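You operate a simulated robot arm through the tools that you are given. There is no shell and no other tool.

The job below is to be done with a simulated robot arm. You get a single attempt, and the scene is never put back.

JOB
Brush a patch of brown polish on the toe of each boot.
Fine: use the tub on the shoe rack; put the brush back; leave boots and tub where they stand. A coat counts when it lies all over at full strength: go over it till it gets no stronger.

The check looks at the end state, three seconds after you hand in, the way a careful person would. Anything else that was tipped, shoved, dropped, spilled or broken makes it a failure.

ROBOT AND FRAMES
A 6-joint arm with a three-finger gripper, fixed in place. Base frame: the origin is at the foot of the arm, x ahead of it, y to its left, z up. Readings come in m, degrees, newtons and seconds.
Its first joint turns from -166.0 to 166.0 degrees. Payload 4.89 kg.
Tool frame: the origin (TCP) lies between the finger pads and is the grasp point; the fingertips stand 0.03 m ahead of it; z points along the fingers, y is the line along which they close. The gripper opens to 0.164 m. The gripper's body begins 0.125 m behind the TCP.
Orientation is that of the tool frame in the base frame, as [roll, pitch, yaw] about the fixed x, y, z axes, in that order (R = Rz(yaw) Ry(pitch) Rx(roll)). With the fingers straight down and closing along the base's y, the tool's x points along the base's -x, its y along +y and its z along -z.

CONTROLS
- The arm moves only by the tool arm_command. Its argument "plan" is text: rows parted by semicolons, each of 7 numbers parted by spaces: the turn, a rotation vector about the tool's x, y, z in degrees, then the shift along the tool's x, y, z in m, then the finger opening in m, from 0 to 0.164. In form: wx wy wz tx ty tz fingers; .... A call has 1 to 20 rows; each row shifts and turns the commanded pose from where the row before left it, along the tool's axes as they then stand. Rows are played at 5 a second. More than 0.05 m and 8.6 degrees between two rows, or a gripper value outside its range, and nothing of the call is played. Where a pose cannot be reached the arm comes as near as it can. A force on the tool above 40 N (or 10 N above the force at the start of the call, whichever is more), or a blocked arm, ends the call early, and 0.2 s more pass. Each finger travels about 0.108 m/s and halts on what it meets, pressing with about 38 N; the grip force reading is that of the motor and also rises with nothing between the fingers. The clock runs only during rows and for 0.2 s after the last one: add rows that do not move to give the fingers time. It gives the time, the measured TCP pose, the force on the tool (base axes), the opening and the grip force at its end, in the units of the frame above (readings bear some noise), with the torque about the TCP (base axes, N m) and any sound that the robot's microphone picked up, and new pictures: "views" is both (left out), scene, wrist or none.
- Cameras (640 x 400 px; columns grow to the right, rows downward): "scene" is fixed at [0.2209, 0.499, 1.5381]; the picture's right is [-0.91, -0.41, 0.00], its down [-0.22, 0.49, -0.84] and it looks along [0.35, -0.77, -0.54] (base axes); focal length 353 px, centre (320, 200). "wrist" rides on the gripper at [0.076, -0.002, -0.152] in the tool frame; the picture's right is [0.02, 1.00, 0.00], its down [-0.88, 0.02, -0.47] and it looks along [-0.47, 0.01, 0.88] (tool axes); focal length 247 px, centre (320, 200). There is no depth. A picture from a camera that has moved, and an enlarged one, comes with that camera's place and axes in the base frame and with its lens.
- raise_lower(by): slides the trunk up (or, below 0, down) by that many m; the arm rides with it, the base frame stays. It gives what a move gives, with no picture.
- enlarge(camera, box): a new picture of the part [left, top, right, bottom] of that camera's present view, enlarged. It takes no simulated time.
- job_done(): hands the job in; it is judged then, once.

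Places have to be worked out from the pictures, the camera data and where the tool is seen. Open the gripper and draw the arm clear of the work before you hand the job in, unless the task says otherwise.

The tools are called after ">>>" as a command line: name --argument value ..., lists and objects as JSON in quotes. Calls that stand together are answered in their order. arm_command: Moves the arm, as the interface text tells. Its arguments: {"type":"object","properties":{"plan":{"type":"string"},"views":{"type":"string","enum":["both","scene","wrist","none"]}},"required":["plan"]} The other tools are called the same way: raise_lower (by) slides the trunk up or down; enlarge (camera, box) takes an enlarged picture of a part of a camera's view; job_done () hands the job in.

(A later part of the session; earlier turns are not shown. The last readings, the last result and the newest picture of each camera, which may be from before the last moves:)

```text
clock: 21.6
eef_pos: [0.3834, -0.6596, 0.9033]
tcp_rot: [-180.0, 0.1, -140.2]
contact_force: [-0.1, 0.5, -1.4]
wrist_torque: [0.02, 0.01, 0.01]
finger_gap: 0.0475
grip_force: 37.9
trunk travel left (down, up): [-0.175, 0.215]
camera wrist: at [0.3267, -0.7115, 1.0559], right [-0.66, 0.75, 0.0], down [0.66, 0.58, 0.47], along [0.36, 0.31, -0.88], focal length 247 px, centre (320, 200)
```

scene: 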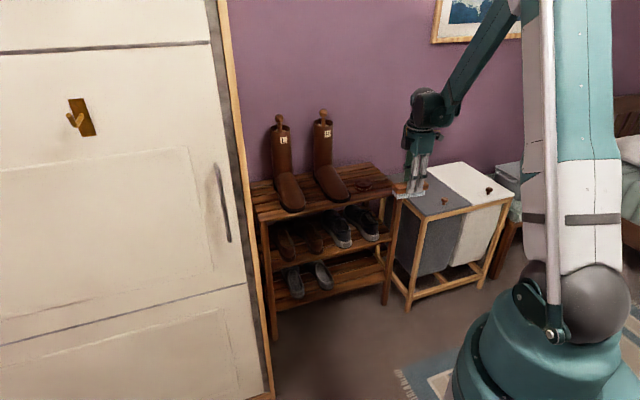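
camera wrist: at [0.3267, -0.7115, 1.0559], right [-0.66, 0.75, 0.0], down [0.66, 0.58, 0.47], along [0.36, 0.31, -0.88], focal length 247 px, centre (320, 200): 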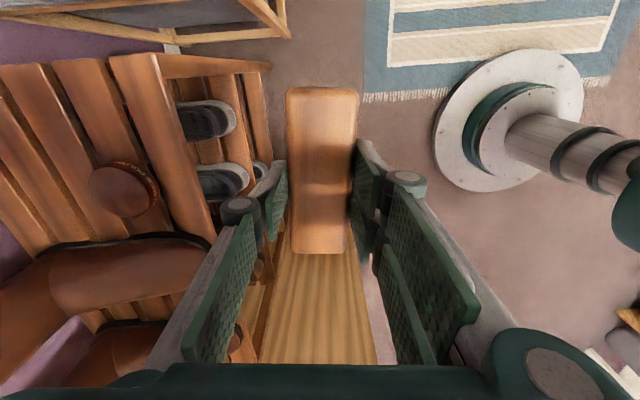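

Clear of everything. Next I'll lower about 7 cm and tilt 40° so the camera looks sideways across boot R.

>>> arm_command --plan "0 0 0 0 0 0.035 0.03; 0 0 0 0 0 0.03 0.03; 0 -8 0 0 0 0 0.03; 0 -8 0 0 0 0 0.03; 0 -8 0 0 0 0 0.03; 0 -8 0 0 0 0 0.03; 0 -8 0 0 0 0 0.03; 0 0 0 0 0 0 0.03" --views "both"

>>> enlarge --camera "wrist" --box '[0, 40, 288, 220]'

```text
clock: 23.4
eef_pos: [0.3833, -0.6602, 0.8379]
tcp_rot: [-180.0, 40.0, -140.2]
contact_force: [-0.8, -0.8, -0.7]
wrist_torque: [0.01, 0.02, -0.02]
finger_gap: 0.0472
grip_force: 37.7
trunk travel left (down, up): [-0.175, 0.215]
camera wrist: at [0.2655, -0.763, 0.9053], right [-0.65, 0.76, -0.01], down [0.27, 0.25, 0.93], along [0.71, 0.6, -0.37], focal length 247 px, centre (320, 200)
```

scene: 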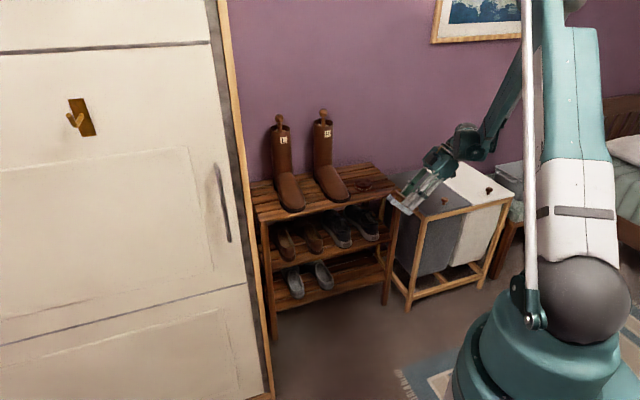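
wrist: 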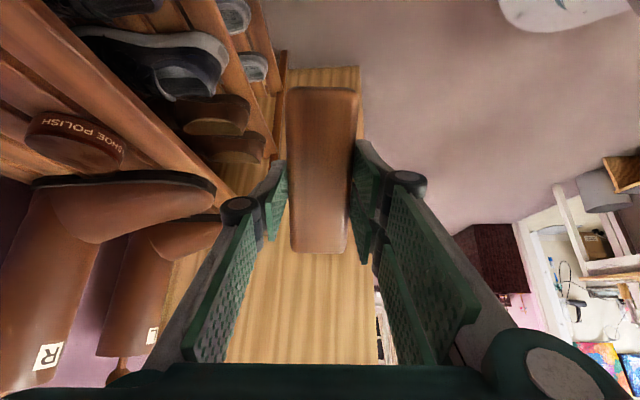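

```text
2.22 times, centred on (144, 130) of wrist
camera zoom: at [0.2655, -0.763, 0.9053], right [-0.65, 0.76, -0.01], down [0.27, 0.25, 0.93], along [0.71, 0.6, -0.37], focal length 549 px, centre (711, 356)
```

zoom: 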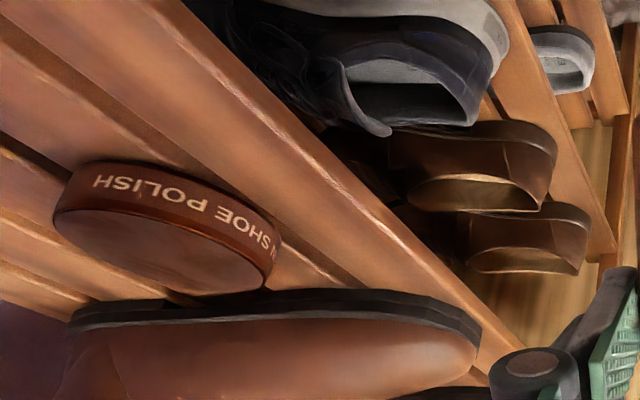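

The camera image is inverted, but boot R's side profile is visible. I'll enlarge it to measure the vamp slope.

>>> enlarge --camera "wrist" --box '[30, 150, 246, 285]'

>>> enlarge --camera "scene" --box '[380, 140, 476, 220]'

```text
2.96 times, centred on (138, 218) of wrist
camera zoom: at [0.2655, -0.763, 0.9053], right [-0.65, 0.76, -0.01], down [0.27, 0.25, 0.93], along [0.71, 0.6, -0.37], focal length 732 px, centre (859, 148)
```

zoom: 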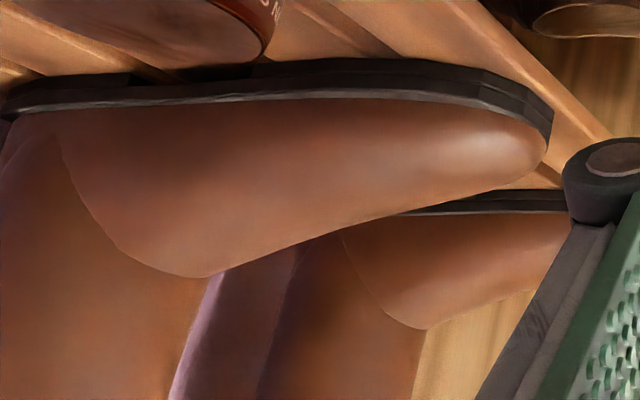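

```text
5.00 times, centred on (428, 180) of scene
camera zoom: at [0.2209, 0.499, 1.5381], right [-0.91, -0.41, 0.0], down [-0.22, 0.49, -0.84], along [0.35, -0.77, -0.54], focal length 1766 px, centre (-220, 300)
```

zoom: 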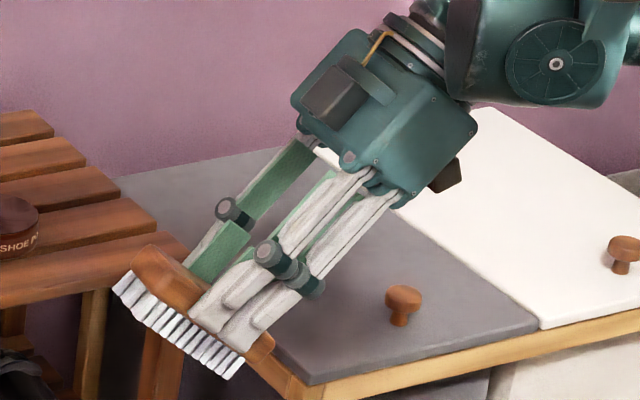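

The side profile gives the R ridge clearly. The toe tip is at a≈0.914, z≈0.761, and the ridge runs from (0.944, 0.792) to (1.04, 0.826), a slope of about 20°. I'll untilt, raise and turn back, so I can view the toes from above to get their centre lines.

>>> arm_command --plan "0 8 0 0 0 0 0.03; 0 8 0 0 0 0 0.03; 0 8 0 0 0 0 0.03; 0 8 0 0 0 0 0.03; 0 8 0 0 0 0 0.03; 0 0 0 0 0 -0.04 0.03; 0 0 0 0 0 -0.04 0.03; 0 0 0 0 0 -0.035 0.03; 0 0 8 0 0 0 0.03; 0 0 8 0 0 0 0.03; 0 0 8 0 0 0 0.03; 0 0 8 0 0 0 0.03; 0 0 8 0 0 0 0.03; 0 0 8 0 0 0 0.03; 0 0 8 0 0 0 0.03; 0 0 8 0 0 0 0.03; 0 0 8 0 0 0 0.03; 0 0 8 0 0 0 0.03; 0 0 8 0 0 0 0.03; 0 0 0 0 0 0 0.03" --views "none"

```text
clock: 27.6
eef_pos: [0.385, -0.6625, 0.9524]
tcp_rot: [179.9, 0.0, 131.7]
contact_force: [0.1, -0.3, -0.9]
wrist_torque: [0.01, 0.0, -0.04]
finger_gap: 0.0469
grip_force: 37.7
trunk travel left (down, up): [-0.175, 0.215]
```

The tool is back to vertical at z=0.952. Next I'll move to between the two toes, in front of the shafts and above the vamps, and look down.

>>> arm_command --plan "0 0 0 -0.02614 0.0381 0 0.03; 0 0 0 -0.02614 0.0381 0 0.03; 0 0 0 -0.02614 0.0381 0 0.03; 0 0 0 -0.02614 0.0381 0 0.03; 0 0 0 -0.02614 0.0381 0 0.03; 0 0 0 -0.02614 0.0381 0 0.03; 0 0 0 -0.02614 0.0381 0 0.03; 0 0 0 -0.02614 0.0381 0 0.03; 0 0 0 0 0 0 0.03" --views "both"

>>> enlarge --camera "wrist" --box '[160, 20, 480, 220]'

```text
clock: 29.6
eef_pos: [0.7518, -0.615, 0.9533]
tcp_rot: [-180.0, 0.0, 131.8]
contact_force: [-0.7, 0.3, -2.2]
wrist_torque: [0.0, 0.09, -0.02]
finger_gap: 0.0473
grip_force: 37.7
trunk travel left (down, up): [-0.175, 0.215]
camera wrist: at [0.6999, -0.5592, 1.1053], right [0.73, 0.68, 0.0], down [0.6, -0.64, 0.47], along [0.32, -0.35, -0.88], focal length 247 px, centre (320, 200)
```

scene: 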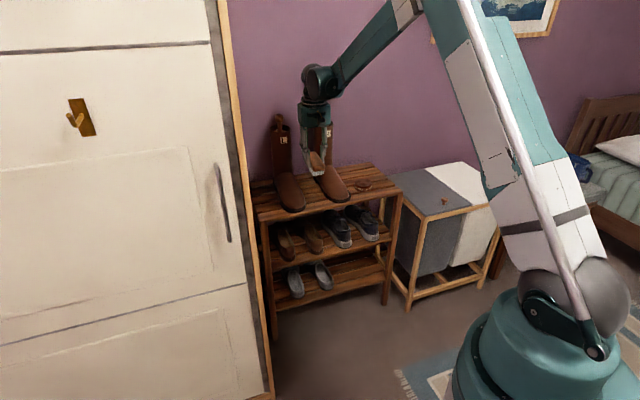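
wrist: 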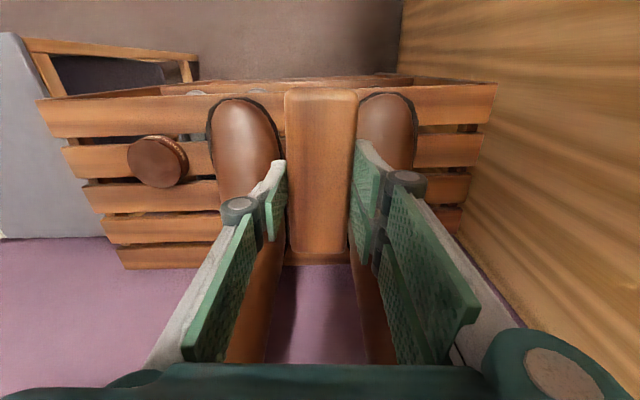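

```text
2.00 times, centred on (320, 120) of wrist
camera zoom: at [0.6999, -0.5592, 1.1053], right [0.73, 0.68, 0.0], down [0.6, -0.64, 0.47], along [0.32, -0.35, -0.88], focal length 494 px, centre (320, 360)
```

zoom: 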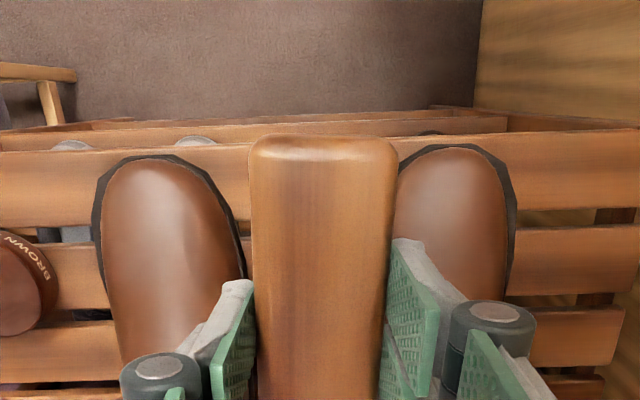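

Now I have both toes: the boots' axis is at azimuth about -45.5°. In that frame R's centre line is at p'≈-0.005 and L's at ≈0.193, with toe tips at a'≈0.92. I'll align the yaw, move over R's toe and tilt 16° to match the slope, still about 2 cm clear.

>>> arm_command --plan "0 0 -2.7 0 0 0 0.03; 0 0 0 0.008 -0.0367 0 0.03; 0 0 0 0.008 -0.0367 0 0.03; 0 0 0 0.0079 -0.0368 0 0.03; 0 0 0 0 0 0.04 0.03; 0 0 0 0 0 0.034 0.03; 0 -8 0 0 0 0 0.03; 0 -8 0 0 0 0 0.03; 0 0 0 0 0 0 0.03" --views "both"

>>> enlarge --camera "scene" --box '[280, 130, 392, 215]'

>>> enlarge --camera "wrist" --box '[200, 20, 460, 200]'

```text
clock: 31.6
eef_pos: [0.6546, -0.6737, 0.8786]
tcp_rot: [179.9, 16.2, 134.5]
contact_force: [-0.3, -1.1, -0.8]
wrist_torque: [-0.04, 0.0, -0.01]
finger_gap: 0.0472
grip_force: 38.3
trunk travel left (down, up): [-0.175, 0.215]
camera wrist: at [0.5733, -0.5935, 1.0045], right [0.7, 0.72, -0.01], down [0.51, -0.5, 0.7], along [0.5, -0.49, -0.72], focal length 247 px, centre (320, 200)
```

scene: 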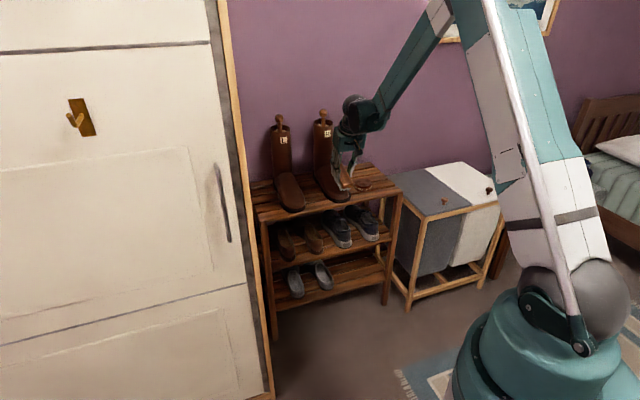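
wrist: 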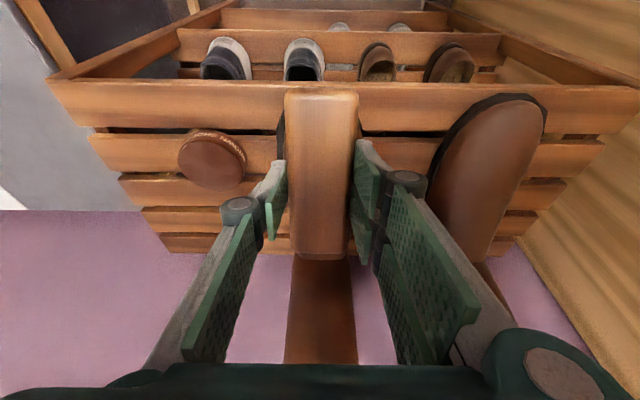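

```text
4.71 times, centred on (336, 172) of scene
camera zoom: at [0.2209, 0.499, 1.5381], right [-0.91, -0.41, 0.0], down [-0.22, 0.49, -0.84], along [0.35, -0.77, -0.54], focal length 1662 px, centre (245, 329)
```

zoom: 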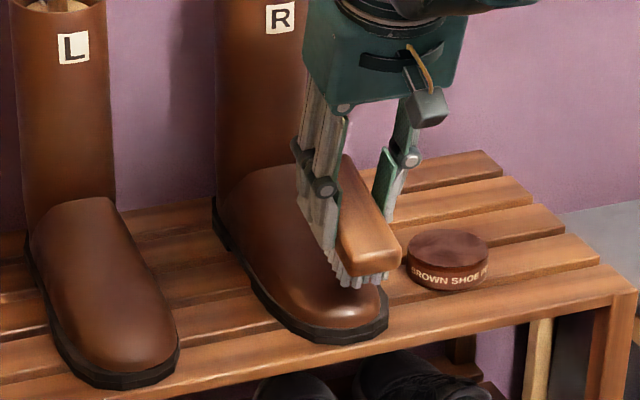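

```text
2.22 times, centred on (330, 110) of wrist
camera zoom: at [0.5733, -0.5935, 1.0045], right [0.7, 0.72, -0.01], down [0.51, -0.5, 0.7], along [0.5, -0.49, -0.72], focal length 549 px, centre (298, 400)
```

zoom: 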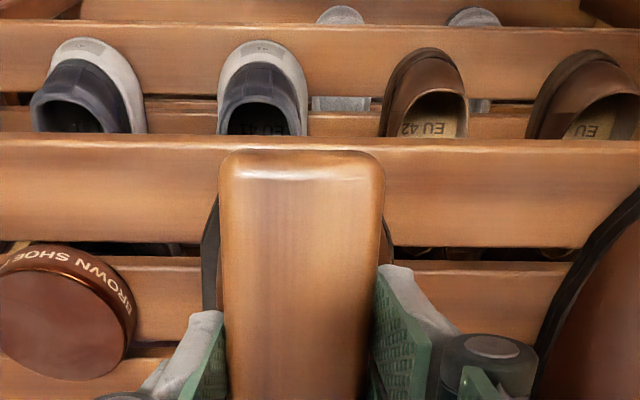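

The brush lines up with the R boot axis. I'll descend along the tool axis to about 8 mm above the estimated contact.

>>> arm_command --plan "0 0 0 0 0 0.01 0.03; 0 0 0 0 0 0.008 0.03; 0 0 0 0 0 0.004 0.03; 0 0 0 0 0 0 0.03" --views "scene"

>>> enlarge --camera "scene" --box '[304, 150, 384, 215]'

```text
clock: 32.6
eef_pos: [0.6586, -0.6787, 0.8582]
tcp_rot: [180.0, 16.1, 134.5]
contact_force: [-0.1, -0.2, -0.7]
wrist_torque: [0.01, 0.03, -0.01]
finger_gap: 0.0473
grip_force: 38.1
trunk travel left (down, up): [-0.175, 0.215]
```

scene: 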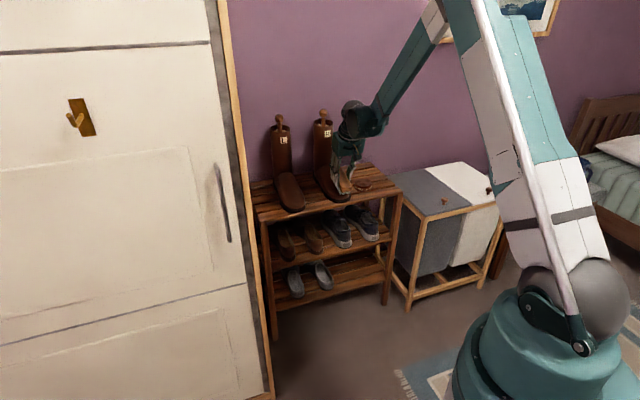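

```text
6.15 times, centred on (344, 182) of scene
camera zoom: at [0.2209, 0.499, 1.5381], right [-0.91, -0.41, 0.0], down [-0.22, 0.49, -0.84], along [0.35, -0.77, -0.54], focal length 2174 px, centre (172, 308)
```

zoom: 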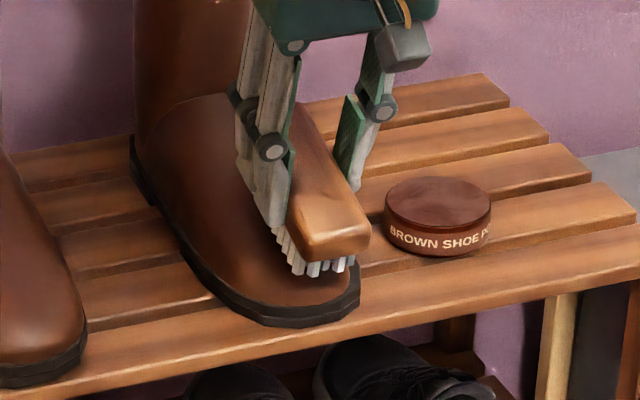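

I'm about 1 cm above the ridge. I'll nudge 3 mm toward the boot axis and keep descending in small steps while reading the force.

>>> arm_command --plan "0 0 0 0 0.003 0 0.03; 0 0 0 0 0 0.002 0.03; 0 0 0 0 0 0.002 0.03; 0 0 0 0 0 0.002 0.03; 0 0 0 0 0 0 0.03" --views "none"

```text
clock: 33.8
eef_pos: [0.6622, -0.6771, 0.8525]
tcp_rot: [180.0, 16.0, 134.5]
contact_force: [-0.8, 0.4, -1.4]
wrist_torque: [-0.02, 0.06, 0.01]
finger_gap: 0.0471
grip_force: 38.1
trunk travel left (down, up): [-0.175, 0.215]
```

No contact yet; I'll continue down a few millimetres.

>>> arm_command --plan "0 0 0 0 0 0.0015 0.03; 0 0 0 0 0 0.0015 0.03; 0 0 0 0 0 0 0.03" --views "none"

```text
clock: 34.6
eef_pos: [0.663, -0.6773, 0.8483]
tcp_rot: [-180.0, 16.0, 134.5]
contact_force: [1.3, -1.0, -1.1]
wrist_torque: [0.03, 0.02, 0.03]
finger_gap: 0.0474
grip_force: 38.1
trunk travel left (down, up): [-0.175, 0.215]
```

>>> arm_command --plan "0 0 0 0 0 0.0015 0.03; 0 0 0 0 0 0.0012 0.03; 0 0 0 0 0 0 0.03" --views "scene"

>>> enlarge --camera "scene" --box '[304, 150, 384, 215]'

```text
clock: 35.4
eef_pos: [0.6636, -0.6775, 0.8458]
tcp_rot: [-179.9, 16.0, 134.5]
contact_force: [-0.6, 0.4, -0.1]
wrist_torque: [-0.02, 0.04, 0.0]
finger_gap: 0.0474
grip_force: 37.9
trunk travel left (down, up): [-0.175, 0.215]
```

scene: 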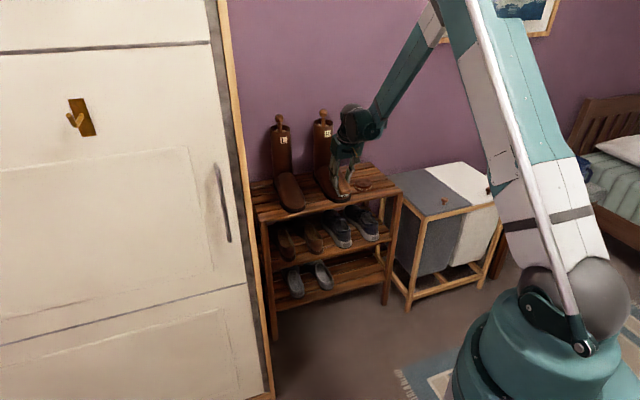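

```text
6.15 times, centred on (344, 182) of scene
camera zoom: at [0.2209, 0.499, 1.5381], right [-0.91, -0.41, 0.0], down [-0.22, 0.49, -0.84], along [0.35, -0.77, -0.54], focal length 2174 px, centre (172, 308)
```

zoom: 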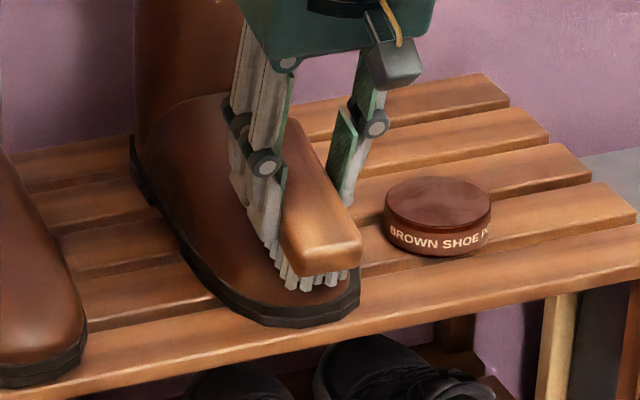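

Very close now but still no force. I'll step down another 2–3 mm.

>>> arm_command --plan "0 0 0 0 0 0.0012 0.03; 0 0 0 0 0 0.0012 0.03; 0 0 0 0 0 0 0.03" --views "none"

```text
clock: 36.2
eef_pos: [0.6643, -0.6786, 0.8449]
tcp_rot: [-179.9, 16.0, 134.5]
contact_force: [-0.7, 0.0, -1.3]
wrist_torque: [0.02, 0.0, -0.01]
finger_gap: 0.0472
grip_force: 38.4
trunk travel left (down, up): [-0.175, 0.215]
```

>>> arm_command --plan "0 0 0 0 0 0.0012 0.03; 0 0 0 0 0 0.0012 0.03; 0 0 0 0 0 0 0.03" --views "none"

```text
clock: 37.0
eef_pos: [0.6649, -0.6795, 0.8421]
tcp_rot: [179.9, 16.0, 134.5]
contact_force: [0.0, 2.6, 11.4]
wrist_torque: [-0.53, -0.71, 0.16]
finger_gap: 0.0473
grip_force: 38.1
trunk travel left (down, up): [-0.175, 0.215]
```

Contact: 11 N, and the torque shows it is at the far (instep) end, so the brush sits too far back for a toe patch. I'll lift off and see what mark it left.

>>> arm_command --plan "0 0 0 0 0 -0.005 0.03; 0 0 0 0.02 0 -0.015 0.03; 0 0 0 0.04 0 -0.025 0.03; 0 0 0 0.04 0 -0.01 0.03; 0 0 0 0 0 0 0.03" --views "both"

>>> enlarge --camera "scene" --box '[304, 150, 384, 215]'

>>> enlarge --camera "wrist" --box '[200, 120, 440, 380]'

```text
clock: 38.2
eef_pos: [0.5876, -0.5982, 0.8671]
tcp_rot: [-180.0, 16.0, 134.5]
contact_force: [-0.4, 0.4, -0.2]
wrist_torque: [-0.07, -0.04, 0.0]
finger_gap: 0.0477
grip_force: 37.9
trunk travel left (down, up): [-0.175, 0.215]
camera wrist: at [0.506, -0.5183, 0.9936], right [0.7, 0.72, -0.01], down [0.52, -0.5, 0.7], along [0.5, -0.49, -0.72], focal length 247 px, centre (320, 200)
```

scene: 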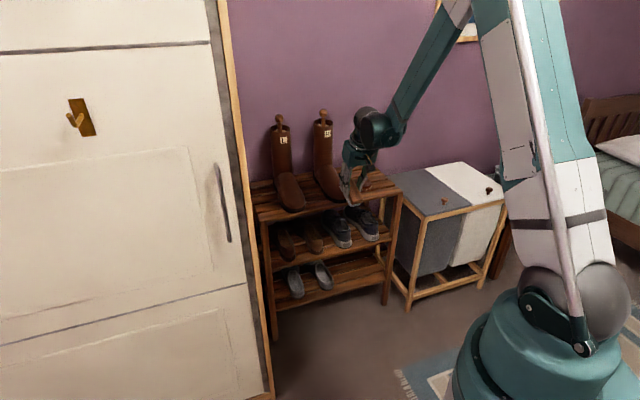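
wrist: 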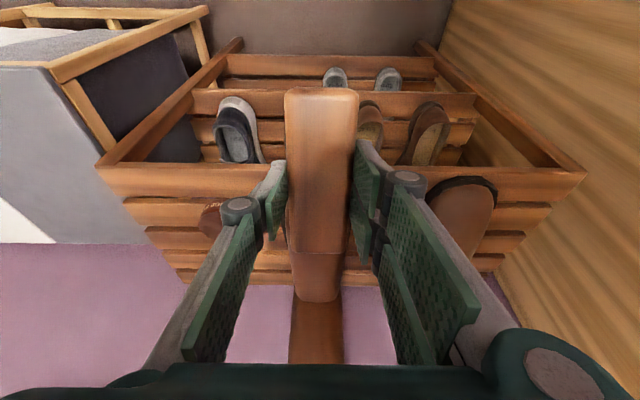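

```text
6.15 times, centred on (344, 182) of scene
camera zoom: at [0.2209, 0.499, 1.5381], right [-0.91, -0.41, 0.0], down [-0.22, 0.49, -0.84], along [0.35, -0.77, -0.54], focal length 2174 px, centre (172, 308)
```

zoom: 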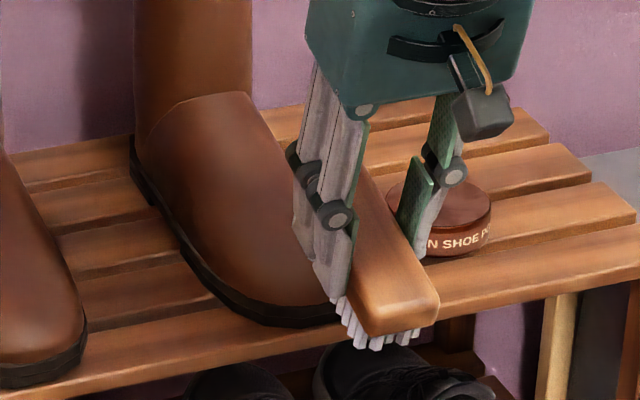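

```text
1.54 times, centred on (320, 250) of wrist
camera zoom: at [0.506, -0.5183, 0.9936], right [0.7, 0.72, -0.01], down [0.52, -0.5, 0.7], along [0.5, -0.49, -0.72], focal length 380 px, centre (320, 123)
```

zoom: 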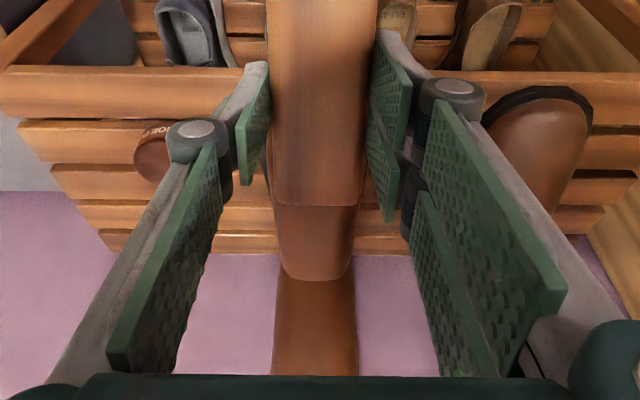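

There is no visible mark at the instep yet and the bristles are still pale. I'll put the brush further forward, over the toe proper, so it contacts from the tip to about a'=1.0, then press lightly and stroke along the slope.

>>> arm_command --plan "0 0 0 -0.0344 0 0 0.03; 0 0 0 -0.0344 0 0 0.03; 0 0 0 0 0 0.02 0.03; 0 0 0 0 0 0.018 0.03; 0 0 0 0 0 0.006 0.03; 0 0 0 0 0 0 0.03" --views "scene"

>>> enlarge --camera "scene" --box '[304, 150, 384, 215]'

```text
clock: 39.6
eef_pos: [0.6411, -0.6561, 0.8444]
tcp_rot: [180.0, 16.0, 134.5]
contact_force: [0.2, 0.4, -1.6]
wrist_torque: [0.03, 0.05, -0.05]
finger_gap: 0.0473
grip_force: 37.9
trunk travel left (down, up): [-0.175, 0.215]
```

scene: 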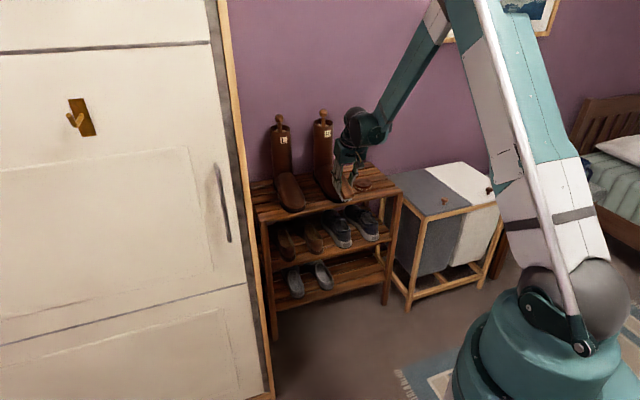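

```text
6.15 times, centred on (344, 182) of scene
camera zoom: at [0.2209, 0.499, 1.5381], right [-0.91, -0.41, 0.0], down [-0.22, 0.49, -0.84], along [0.35, -0.77, -0.54], focal length 2174 px, centre (172, 308)
```

zoom: 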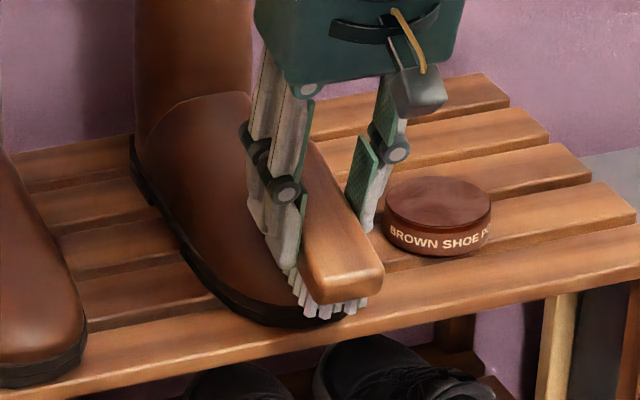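

I'm hovering about 12 mm off at the toe. I'll descend in small steps.

>>> arm_command --plan "0 0 0 0 0 0.002 0.03; 0 0 0 0 0 0.002 0.03; 0 0 0 0 0 0.002 0.03; 0 0 0 0 0 0.0015 0.03; 0 0 0 0 0 0 0.03" --views "none"

```text
clock: 40.8
eef_pos: [0.6417, -0.6579, 0.837]
tcp_rot: [-179.9, 16.0, 134.5]
contact_force: [0.0, 1.0, -1.2]
wrist_torque: [0.03, 0.0, 0.0]
finger_gap: 0.047
grip_force: 37.9
trunk travel left (down, up): [-0.175, 0.215]
```

>>> arm_command --plan "0 0 0 0 0 0.0012 0.03; 0 0 0 0 0 0.0012 0.03; 0 0 0 0 0 0 0.03" --views "none"

```text
clock: 41.6
eef_pos: [0.6434, -0.6585, 0.8344]
tcp_rot: [-180.0, 15.9, 134.5]
contact_force: [-0.9, -0.7, -1.4]
wrist_torque: [-0.02, -0.01, -0.03]
finger_gap: 0.0473
grip_force: 38.1
trunk travel left (down, up): [-0.175, 0.215]
```

>>> arm_command --plan "0 0 0 0 0 0.0012 0.03; 0 0 0 0 0 0.001 0.03; 0 0 0 0 0 0 0.03" --views "none"

```text
clock: 42.4
eef_pos: [0.6439, -0.6584, 0.8325]
tcp_rot: [-180.0, 16.0, 134.6]
contact_force: [0.7, 0.3, -0.6]
wrist_torque: [-0.03, -0.03, -0.01]
finger_gap: 0.0471
grip_force: 38.3
trunk travel left (down, up): [-0.175, 0.215]
```

>>> arm_command --plan "0 0 0 0 0 0.0012 0.03; 0 0 0 0 0 0.001 0.03; 0 0 0 0 0 0 0.03" --views "scene"

>>> enlarge --camera "scene" --box '[320, 170, 376, 210]'

```text
clock: 43.2
eef_pos: [0.6437, -0.658, 0.8315]
tcp_rot: [180.0, 16.0, 134.5]
contact_force: [-4.4, -0.1, 16.2]
wrist_torque: [-0.83, -0.85, -0.17]
finger_gap: 0.0476
grip_force: 38.3
trunk travel left (down, up): [-0.175, 0.215]
```

scene: 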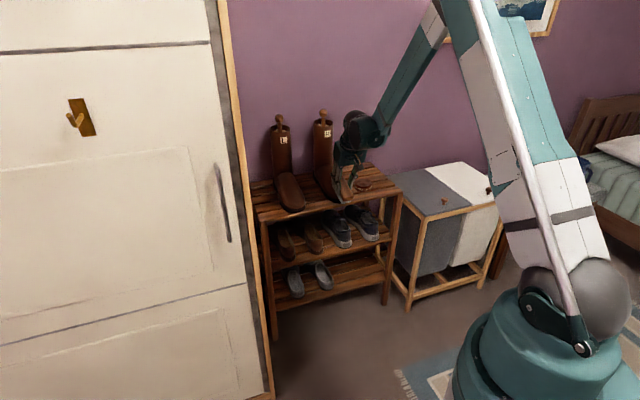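

```text
10.00 times, centred on (348, 190) of scene
camera zoom: at [0.2209, 0.499, 1.5381], right [-0.91, -0.41, 0.0], down [-0.22, 0.49, -0.84], along [0.35, -0.77, -0.54], focal length 3533 px, centre (40, 300)
```

zoom: 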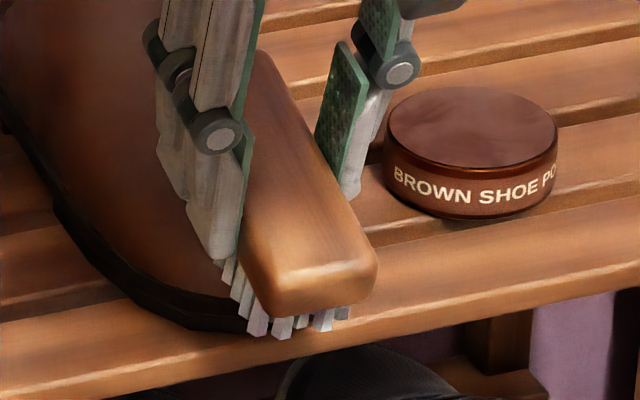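

Contact again at the far end (torque lever about 0.08 outward), so the toe slopes more steeply than 16°. I'll back off 4 mm, tilt 5° more and descend again.

>>> arm_command --plan "0 0 0 0 0 -0.004 0.03; 0 -5 0 0 0 0 0.03; 0 0 0 0 0 0.002 0.03; 0 0 0 0 0 0.002 0.03; 0 0 0 0 0 0 0.03" --views "none"

```text
clock: 44.4
eef_pos: [0.643, -0.659, 0.8307]
tcp_rot: [-180.0, 21.0, 134.5]
contact_force: [0.6, -0.8, -1.6]
wrist_torque: [0.01, 0.0, -0.02]
finger_gap: 0.0474
grip_force: 37.8
trunk travel left (down, up): [-0.175, 0.215]
```

>>> arm_command --plan "0 0 0 0 0 0.0015 0.03; 0 0 0 0 0 0.0015 0.03; 0 0 0 0 0 0 0.03" --views "none"

```text
clock: 45.2
eef_pos: [0.6445, -0.6595, 0.8297]
tcp_rot: [-180.0, 21.1, 134.6]
contact_force: [-5.7, -0.7, 34.8]
wrist_torque: [0.01, -0.28, -0.01]
finger_gap: 0.0477
grip_force: 37.7
trunk travel left (down, up): [-0.175, 0.215]
```

Contact is now centred under the brush, so 21° fits, but 35 N is too much. I'll ease off by 1.2 mm and then stroke gently along the slope.

>>> arm_command --plan "0 0 0 0 0 -0.0012 0.03; 0 0 0 0 0 0 0.03" --views "scene"

>>> enlarge --camera "scene" --box '[312, 165, 376, 210]'

```text
clock: 45.8
eef_pos: [0.6439, -0.6581, 0.8282]
tcp_rot: [180.0, 20.9, 134.6]
contact_force: [-2.0, 1.6, 19.4]
wrist_torque: [0.03, -0.23, 0.04]
finger_gap: 0.0475
grip_force: 38.1
trunk travel left (down, up): [-0.175, 0.215]
```

scene: 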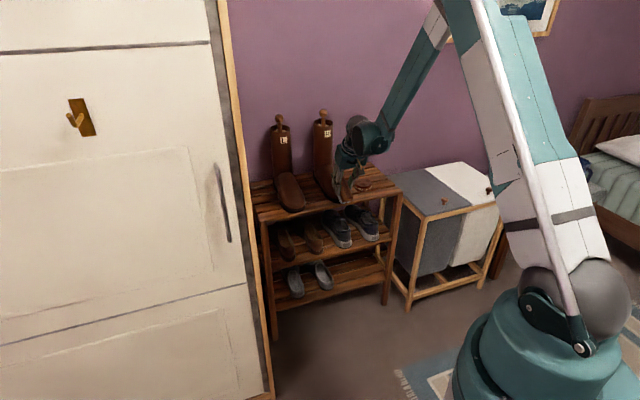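

```text
8.89 times, centred on (344, 188) of scene
camera zoom: at [0.2209, 0.499, 1.5381], right [-0.91, -0.41, 0.0], down [-0.22, 0.49, -0.84], along [0.35, -0.77, -0.54], focal length 3140 px, centre (107, 311)
```

zoom: 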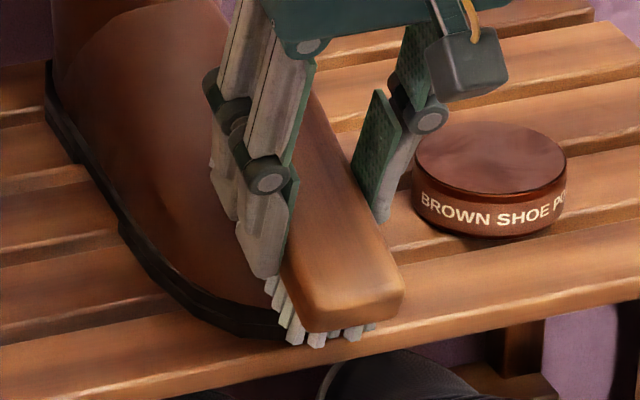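

Force is 19 N and the contact looks even. I'll ease a touch more and make a short forward and back stroke of ±8 mm along the toe, then lift away and look for a mark.

>>> arm_command --plan "0 0 0 0 0 -0.0004 0.03; 0 0 0 -0.004 0 0 0.03; 0 0 0 -0.004 0 0 0.03; 0 0 0 0.004 0 0 0.03; 0 0 0 0.004 0 0 0.03; 0 0 0 0.004 0 0 0.03; 0 0 0 0.004 0 0 0.03; 0 0 0 -0.004 0 0 0.03; 0 0 0 -0.004 0 0 0.03; 0 0 0 0 0 0 0.03" --views "none"

```text
clock: 48.0
eef_pos: [0.645, -0.6574, 0.8299]
tcp_rot: [-179.9, 21.0, 134.5]
contact_force: [-7.8, 8.8, 10.1]
wrist_torque: [0.48, 0.26, 0.15]
finger_gap: 0.0475
grip_force: 38.0
trunk travel left (down, up): [-0.175, 0.215]
```

Next I'll lift off along the normal and move back to see the toe.

>>> arm_command --plan "0 0 0 0 0 -0.01 0.03; 0 0 0 0.03 0 -0.02 0.03; 0 0 0 0.04 0 -0.02 0.03; 0 0 0 0.04 0 -0.02 0.03; 0 0 0 0.02 -0.04 0 0.03; 0 0 0 0 -0.045 0 0.03; 0 0 0 0 0 0 0.03" --views "both"

>>> enlarge --camera "scene" --box '[280, 130, 392, 215]'

>>> enlarge --camera "wrist" --box '[360, 130, 560, 330]'

```text
clock: 49.6
eef_pos: [0.4829, -0.6162, 0.8476]
tcp_rot: [179.9, 21.0, 134.4]
contact_force: [0.8, 0.1, -0.8]
wrist_torque: [-0.02, 0.1, -0.05]
finger_gap: 0.0473
grip_force: 37.7
trunk travel left (down, up): [-0.175, 0.215]
camera wrist: at [0.3937, -0.5285, 0.9628], right [0.7, 0.71, -0.01], down [0.47, -0.45, 0.76], along [0.54, -0.53, -0.65], focal length 247 px, centre (320, 200)
```

scene: 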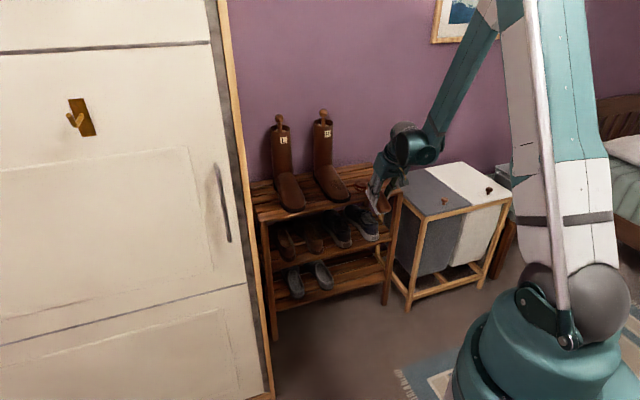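
wrist: 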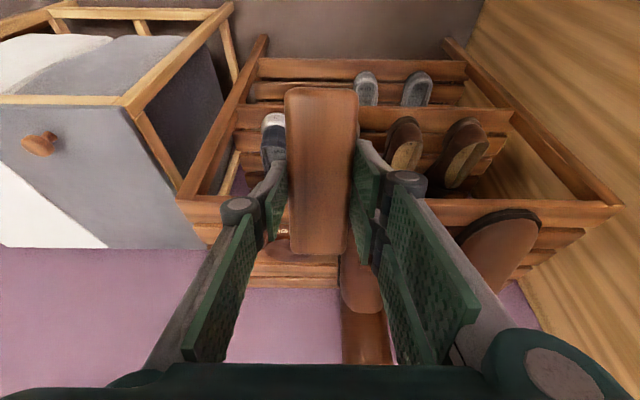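

```text
4.71 times, centred on (336, 172) of scene
camera zoom: at [0.2209, 0.499, 1.5381], right [-0.91, -0.41, 0.0], down [-0.22, 0.49, -0.84], along [0.35, -0.77, -0.54], focal length 1662 px, centre (245, 329)
```

zoom: 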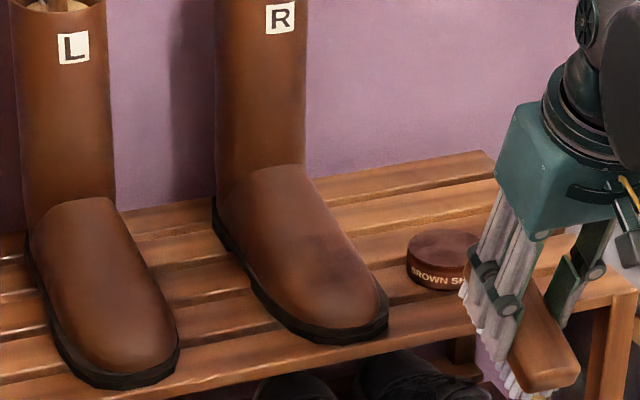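

```text
2.00 times, centred on (460, 230) of wrist
camera zoom: at [0.3937, -0.5285, 0.9628], right [0.7, 0.71, -0.01], down [0.47, -0.45, 0.76], along [0.54, -0.53, -0.65], focal length 494 px, centre (40, 140)
```

zoom: 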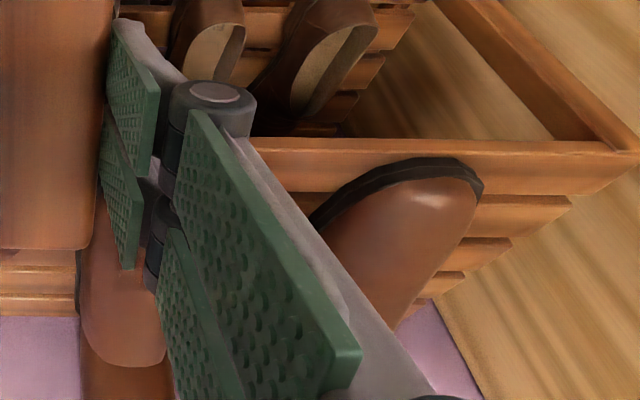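

The R toe's tint looks slightly different from L's. I'll enlarge both toes at the same scale to compare.

>>> enlarge --camera "scene" --box '[312, 160, 368, 206]'

>>> enlarge --camera "scene" --box '[264, 168, 320, 214]'

>>> enlarge --camera "scene" --box '[370, 160, 426, 206]'

```text
8.70 times, centred on (340, 183) of scene
camera zoom: at [0.2209, 0.499, 1.5381], right [-0.91, -0.41, 0.0], down [-0.22, 0.49, -0.84], along [0.35, -0.77, -0.54], focal length 3072 px, centre (146, 348)
```

zoom: 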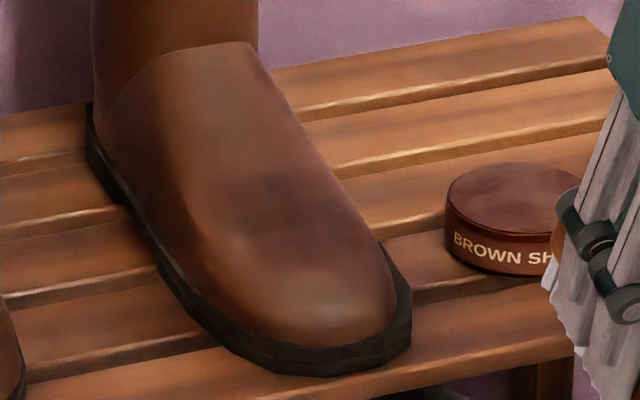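

```text
8.70 times, centred on (292, 191) of scene
camera zoom: at [0.2209, 0.499, 1.5381], right [-0.91, -0.41, 0.0], down [-0.22, 0.49, -0.84], along [0.35, -0.77, -0.54], focal length 3072 px, centre (564, 278)
```

zoom: 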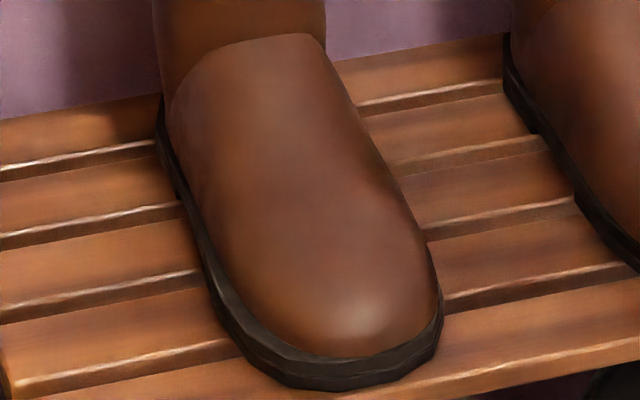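

```text
8.70 times, centred on (398, 183) of scene
camera zoom: at [0.2209, 0.499, 1.5381], right [-0.91, -0.41, 0.0], down [-0.22, 0.49, -0.84], along [0.35, -0.77, -0.54], focal length 3072 px, centre (-358, 348)
```

zoom: 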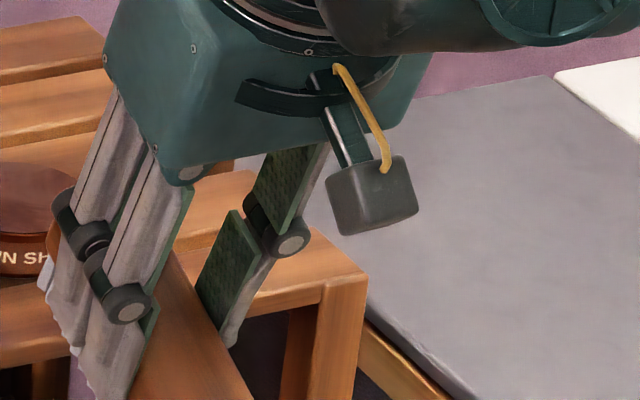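

There is a faint darker-brown rectangle on R, just back from the toe tip, so the polish goes on brown and the coat is weak so far. I'll take a closer look from above with the wrist camera to see its exact extent.

>>> arm_command --plan "0 7 0 0 0 0 0.03; 0 7 0 0 0 0 0.03; 0 7 0 0 0 0 0.03; 0 0 0 0 0 -0.034 0.03; 0 0 0 0 0 -0.034 0.03; 0 0 0 0 0 -0.034 0.03; 0 0 0 -0.0283 0.0317 0 0.03; 0 0 0 -0.0283 0.0317 0 0.03; 0 0 0 -0.0283 0.0317 0 0.03; 0 0 0 -0.0283 0.0317 0 0.03; 0 0 0 -0.0283 0.0317 0 0.03; 0 0 0 -0.0283 0.0317 0 0.03; 0 0 0 0 0 0 0.03" --views "wrist"

>>> enlarge --camera "wrist" --box '[180, 60, 300, 180]'

>>> enlarge --camera "wrist" --box '[340, 60, 460, 180]'

```text
clock: 52.4
eef_pos: [0.7382, -0.603, 0.9494]
tcp_rot: [-180.0, -0.1, 134.4]
contact_force: [0.2, 0.1, -1.5]
wrist_torque: [-0.04, 0.08, -0.03]
finger_gap: 0.0476
grip_force: 38.0
trunk travel left (down, up): [-0.175, 0.215]
camera wrist: at [0.6841, -0.5498, 1.1018], right [0.7, 0.72, 0.0], down [0.63, -0.61, 0.47], along [0.34, -0.33, -0.88], focal length 247 px, centre (320, 200)
```

wrist: 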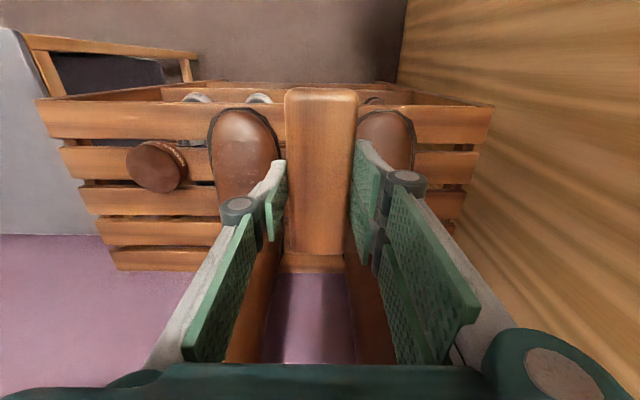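

```text
3.33 times, centred on (240, 120) of wrist
camera zoom: at [0.6841, -0.5498, 1.1018], right [0.7, 0.72, 0.0], down [0.63, -0.61, 0.47], along [0.34, -0.33, -0.88], focal length 823 px, centre (587, 467)
```

zoom: 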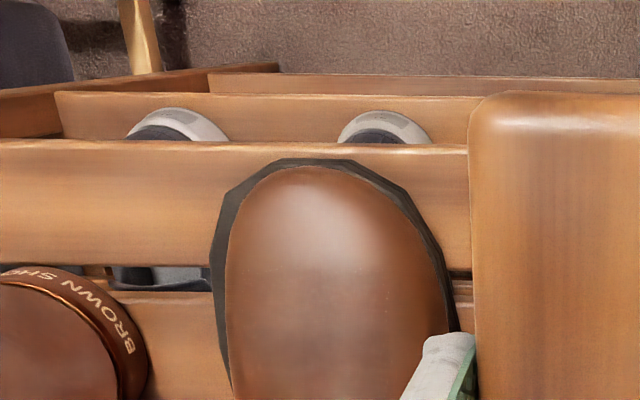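

```text
3.33 times, centred on (400, 120) of wrist
camera zoom: at [0.6841, -0.5498, 1.1018], right [0.7, 0.72, 0.0], down [0.63, -0.61, 0.47], along [0.34, -0.33, -0.88], focal length 823 px, centre (53, 467)
```

zoom: 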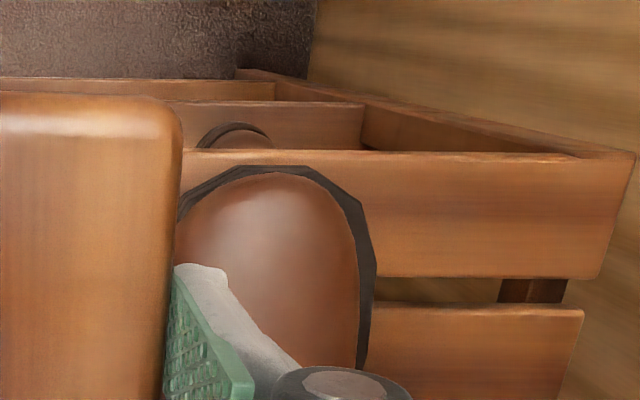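

The faint coat covers roughly a'≈0.955–1.0. Putting the contact readings together, the ridge runs almost straight at about 19–20° from the toe back. I'll set a 20° tilt with the brush centred at a'≈0.965 on R, first hovering.

>>> arm_command --plan "0 0 0 0 -0.05 0 0.03; 0 0 0 0 -0.05 0 0.03; 0 -7 0 0 0 0 0.03; 0 -7 0 0 0 0 0.03; 0 -6 0 0 0 0 0.03; 0 0 0 0.0396 0 0 0.03; 0 0 0 0 0 0.035 0.03; 0 0 0 0 0 0.035 0.03; 0 0 0 0 0 0.0276 0.03; 0 0 0 0 0 0 0.03" --views "scene"

>>> enlarge --camera "scene" --box '[304, 155, 376, 210]'

```text
clock: 54.6
eef_pos: [0.6625, -0.6717, 0.8433]
tcp_rot: [180.0, 20.0, 134.5]
contact_force: [0.4, 0.6, -0.9]
wrist_torque: [0.04, 0.05, 0.02]
finger_gap: 0.0473
grip_force: 38.2
trunk travel left (down, up): [-0.175, 0.215]
```

scene: 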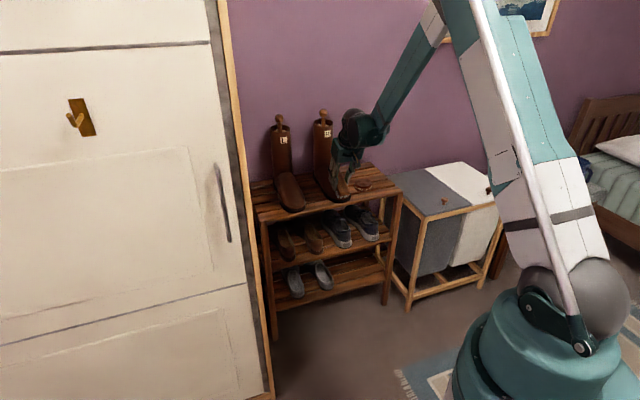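

```text
7.27 times, centred on (340, 182) of scene
camera zoom: at [0.2209, 0.499, 1.5381], right [-0.91, -0.41, 0.0], down [-0.22, 0.49, -0.84], along [0.35, -0.77, -0.54], focal length 2569 px, centre (174, 327)
```

zoom: 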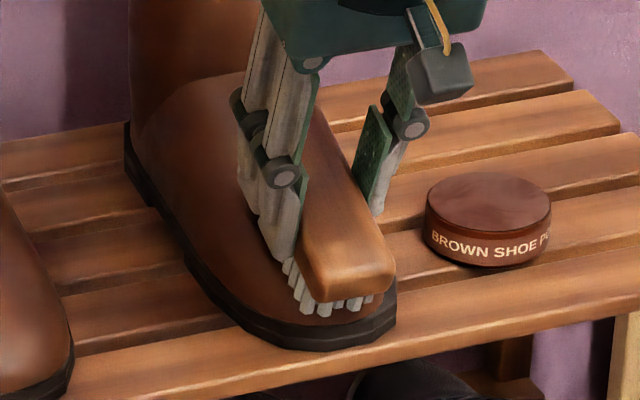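

Hovering about 8 mm above. I'll go down toward contact.

>>> arm_command --plan "0 0 0 0 0.002 0.002 0.03; 0 0 0 0 0 0.002 0.03; 0 0 0 0 0 0.0015 0.03; 0 0 0 0 0 0 0.03" --views "none"

```text
clock: 55.6
eef_pos: [0.6645, -0.6692, 0.8392]
tcp_rot: [-180.0, 20.0, 134.6]
contact_force: [-0.3, 0.0, -1.2]
wrist_torque: [0.0, 0.03, -0.01]
finger_gap: 0.0475
grip_force: 38.6
trunk travel left (down, up): [-0.175, 0.215]
```

>>> arm_command --plan "0 0 0 0 0 0.0012 0.03; 0 0 0 0 0 0.0012 0.03; 0 0 0 0 0 0 0.03" --views "none"

```text
clock: 56.4
eef_pos: [0.6655, -0.6696, 0.8384]
tcp_rot: [180.0, 19.9, 134.6]
contact_force: [-1.5, 2.5, 11.4]
wrist_torque: [0.36, 0.2, 0.01]
finger_gap: 0.0474
grip_force: 37.9
trunk travel left (down, up): [-0.175, 0.215]
```

Contact at 11 N near the toe tip (a'≈0.923). I'll add a set of strokes here along the toe, then lift and judge the coat.

>>> arm_command --plan "0 0 0 -0.005 0 0 0.03; 0 0 0 -0.005 0 0 0.03; 0 0 0 0.005 0 0 0.03; 0 0 0 0.005 0 0 0.03; 0 0 0 0.005 0 0 0.03; 0 0 0 0.005 0 0 0.03; 0 0 0 -0.005 0 0 0.03; 0 0 0 -0.005 0 0 0.03; 0 0 0 0 0 0 0.03" --views "none"

```text
clock: 58.4
eef_pos: [0.667, -0.6716, 0.8372]
tcp_rot: [180.0, 20.0, 134.5]
contact_force: [-5.4, 3.7, 6.2]
wrist_torque: [0.39, 0.4, 0.05]
finger_gap: 0.0473
grip_force: 38.0
trunk travel left (down, up): [-0.175, 0.215]
```

Next I'll rock the brush 2° back so the rear half bears, and repeat the strokes there.

>>> arm_command --plan "0 1 0 0 0 0 0.03; 0 1 0 0 0 0 0.03; 0 0 0 0 0 0 0.03" --views "none"

```text
clock: 59.2
eef_pos: [0.6658, -0.6702, 0.8387]
tcp_rot: [180.0, 18.0, 134.5]
contact_force: [1.7, 1.6, 6.1]
wrist_torque: [-0.39, -0.47, 0.13]
finger_gap: 0.0471
grip_force: 37.8
trunk travel left (down, up): [-0.175, 0.215]
```

At 18° the far end bears and at 20° the tip bears, so 19° is the match. I'll set 19°, press slightly more and stroke lengthwise.

>>> arm_command --plan "0 -1 0 0 0 0.0008 0.03; 0 0 0 -0.005 0 0 0.03; 0 0 0 -0.005 0 0 0.03; 0 0 0 0.005 0 0 0.03; 0 0 0 0.005 0 0 0.03; 0 0 0 0.005 0 0 0.03; 0 0 0 0.005 0 0 0.03; 0 0 0 -0.005 0 0 0.03; 0 0 0 -0.005 0 0 0.03; 0 0 0 0 0 0 0.03" --views "none"

```text
clock: 61.4
eef_pos: [0.6648, -0.6698, 0.8386]
tcp_rot: [180.0, 19.1, 134.5]
contact_force: [-8.2, 8.2, 9.1]
wrist_torque: [0.56, 0.48, 0.06]
finger_gap: 0.0476
grip_force: 37.8
trunk travel left (down, up): [-0.175, 0.215]
```

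Force stays around 12–15 N with no trouble. I'll lift off to the side and inspect the coat and the bristles.

>>> arm_command --plan "0 0 0 0 0 -0.01 0.03; 0 0 0 0.03 0 -0.02 0.03; 0 0 0 0.04 0 -0.02 0.03; 0 0 0 0.04 0 -0.02 0.03; 0 0 0 0.02 -0.04 0 0.03; 0 0 0 0 -0.045 0 0.03; 0 0 0 0 0 0 0.03" --views "scene"

>>> enlarge --camera "scene" --box '[312, 160, 368, 206]'

>>> enlarge --camera "scene" --box '[355, 165, 411, 225]'

```text
clock: 63.0
eef_pos: [0.5044, -0.625, 0.8615]
tcp_rot: [-180.0, 19.0, 134.6]
contact_force: [0.8, 0.6, -0.4]
wrist_torque: [-0.08, 0.05, -0.02]
finger_gap: 0.0473
grip_force: 38.3
trunk travel left (down, up): [-0.175, 0.215]
```

scene: 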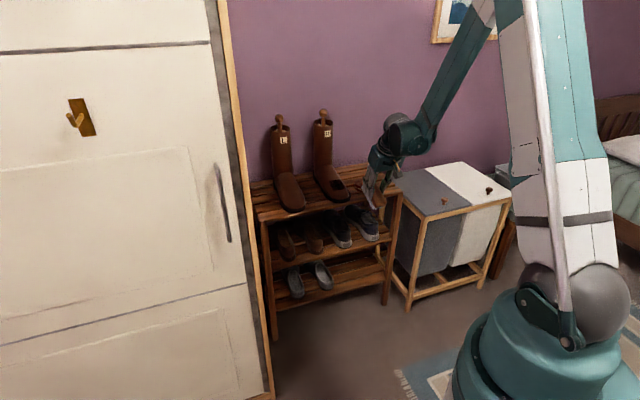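

```text
8.70 times, centred on (340, 183) of scene
camera zoom: at [0.2209, 0.499, 1.5381], right [-0.91, -0.41, 0.0], down [-0.22, 0.49, -0.84], along [0.35, -0.77, -0.54], focal length 3072 px, centre (146, 348)
```

zoom: 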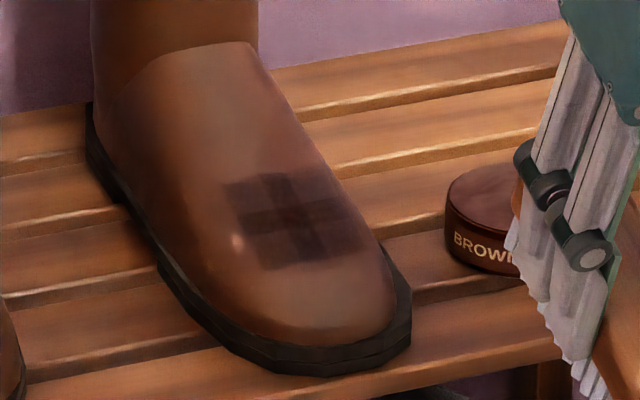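

```text
6.67 times, centred on (383, 195) of scene
camera zoom: at [0.2209, 0.499, 1.5381], right [-0.91, -0.41, 0.0], down [-0.22, 0.49, -0.84], along [0.35, -0.77, -0.54], focal length 2355 px, centre (-100, 233)
```

zoom: 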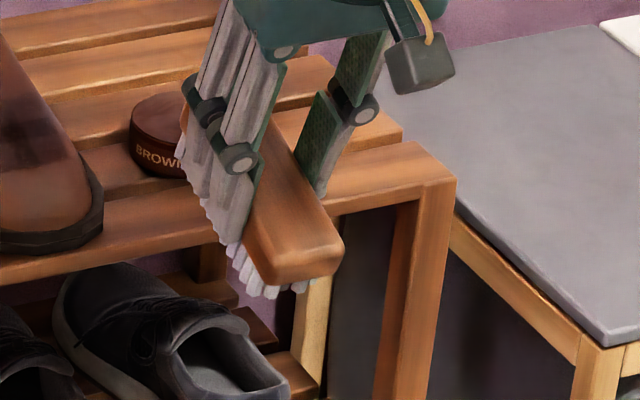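

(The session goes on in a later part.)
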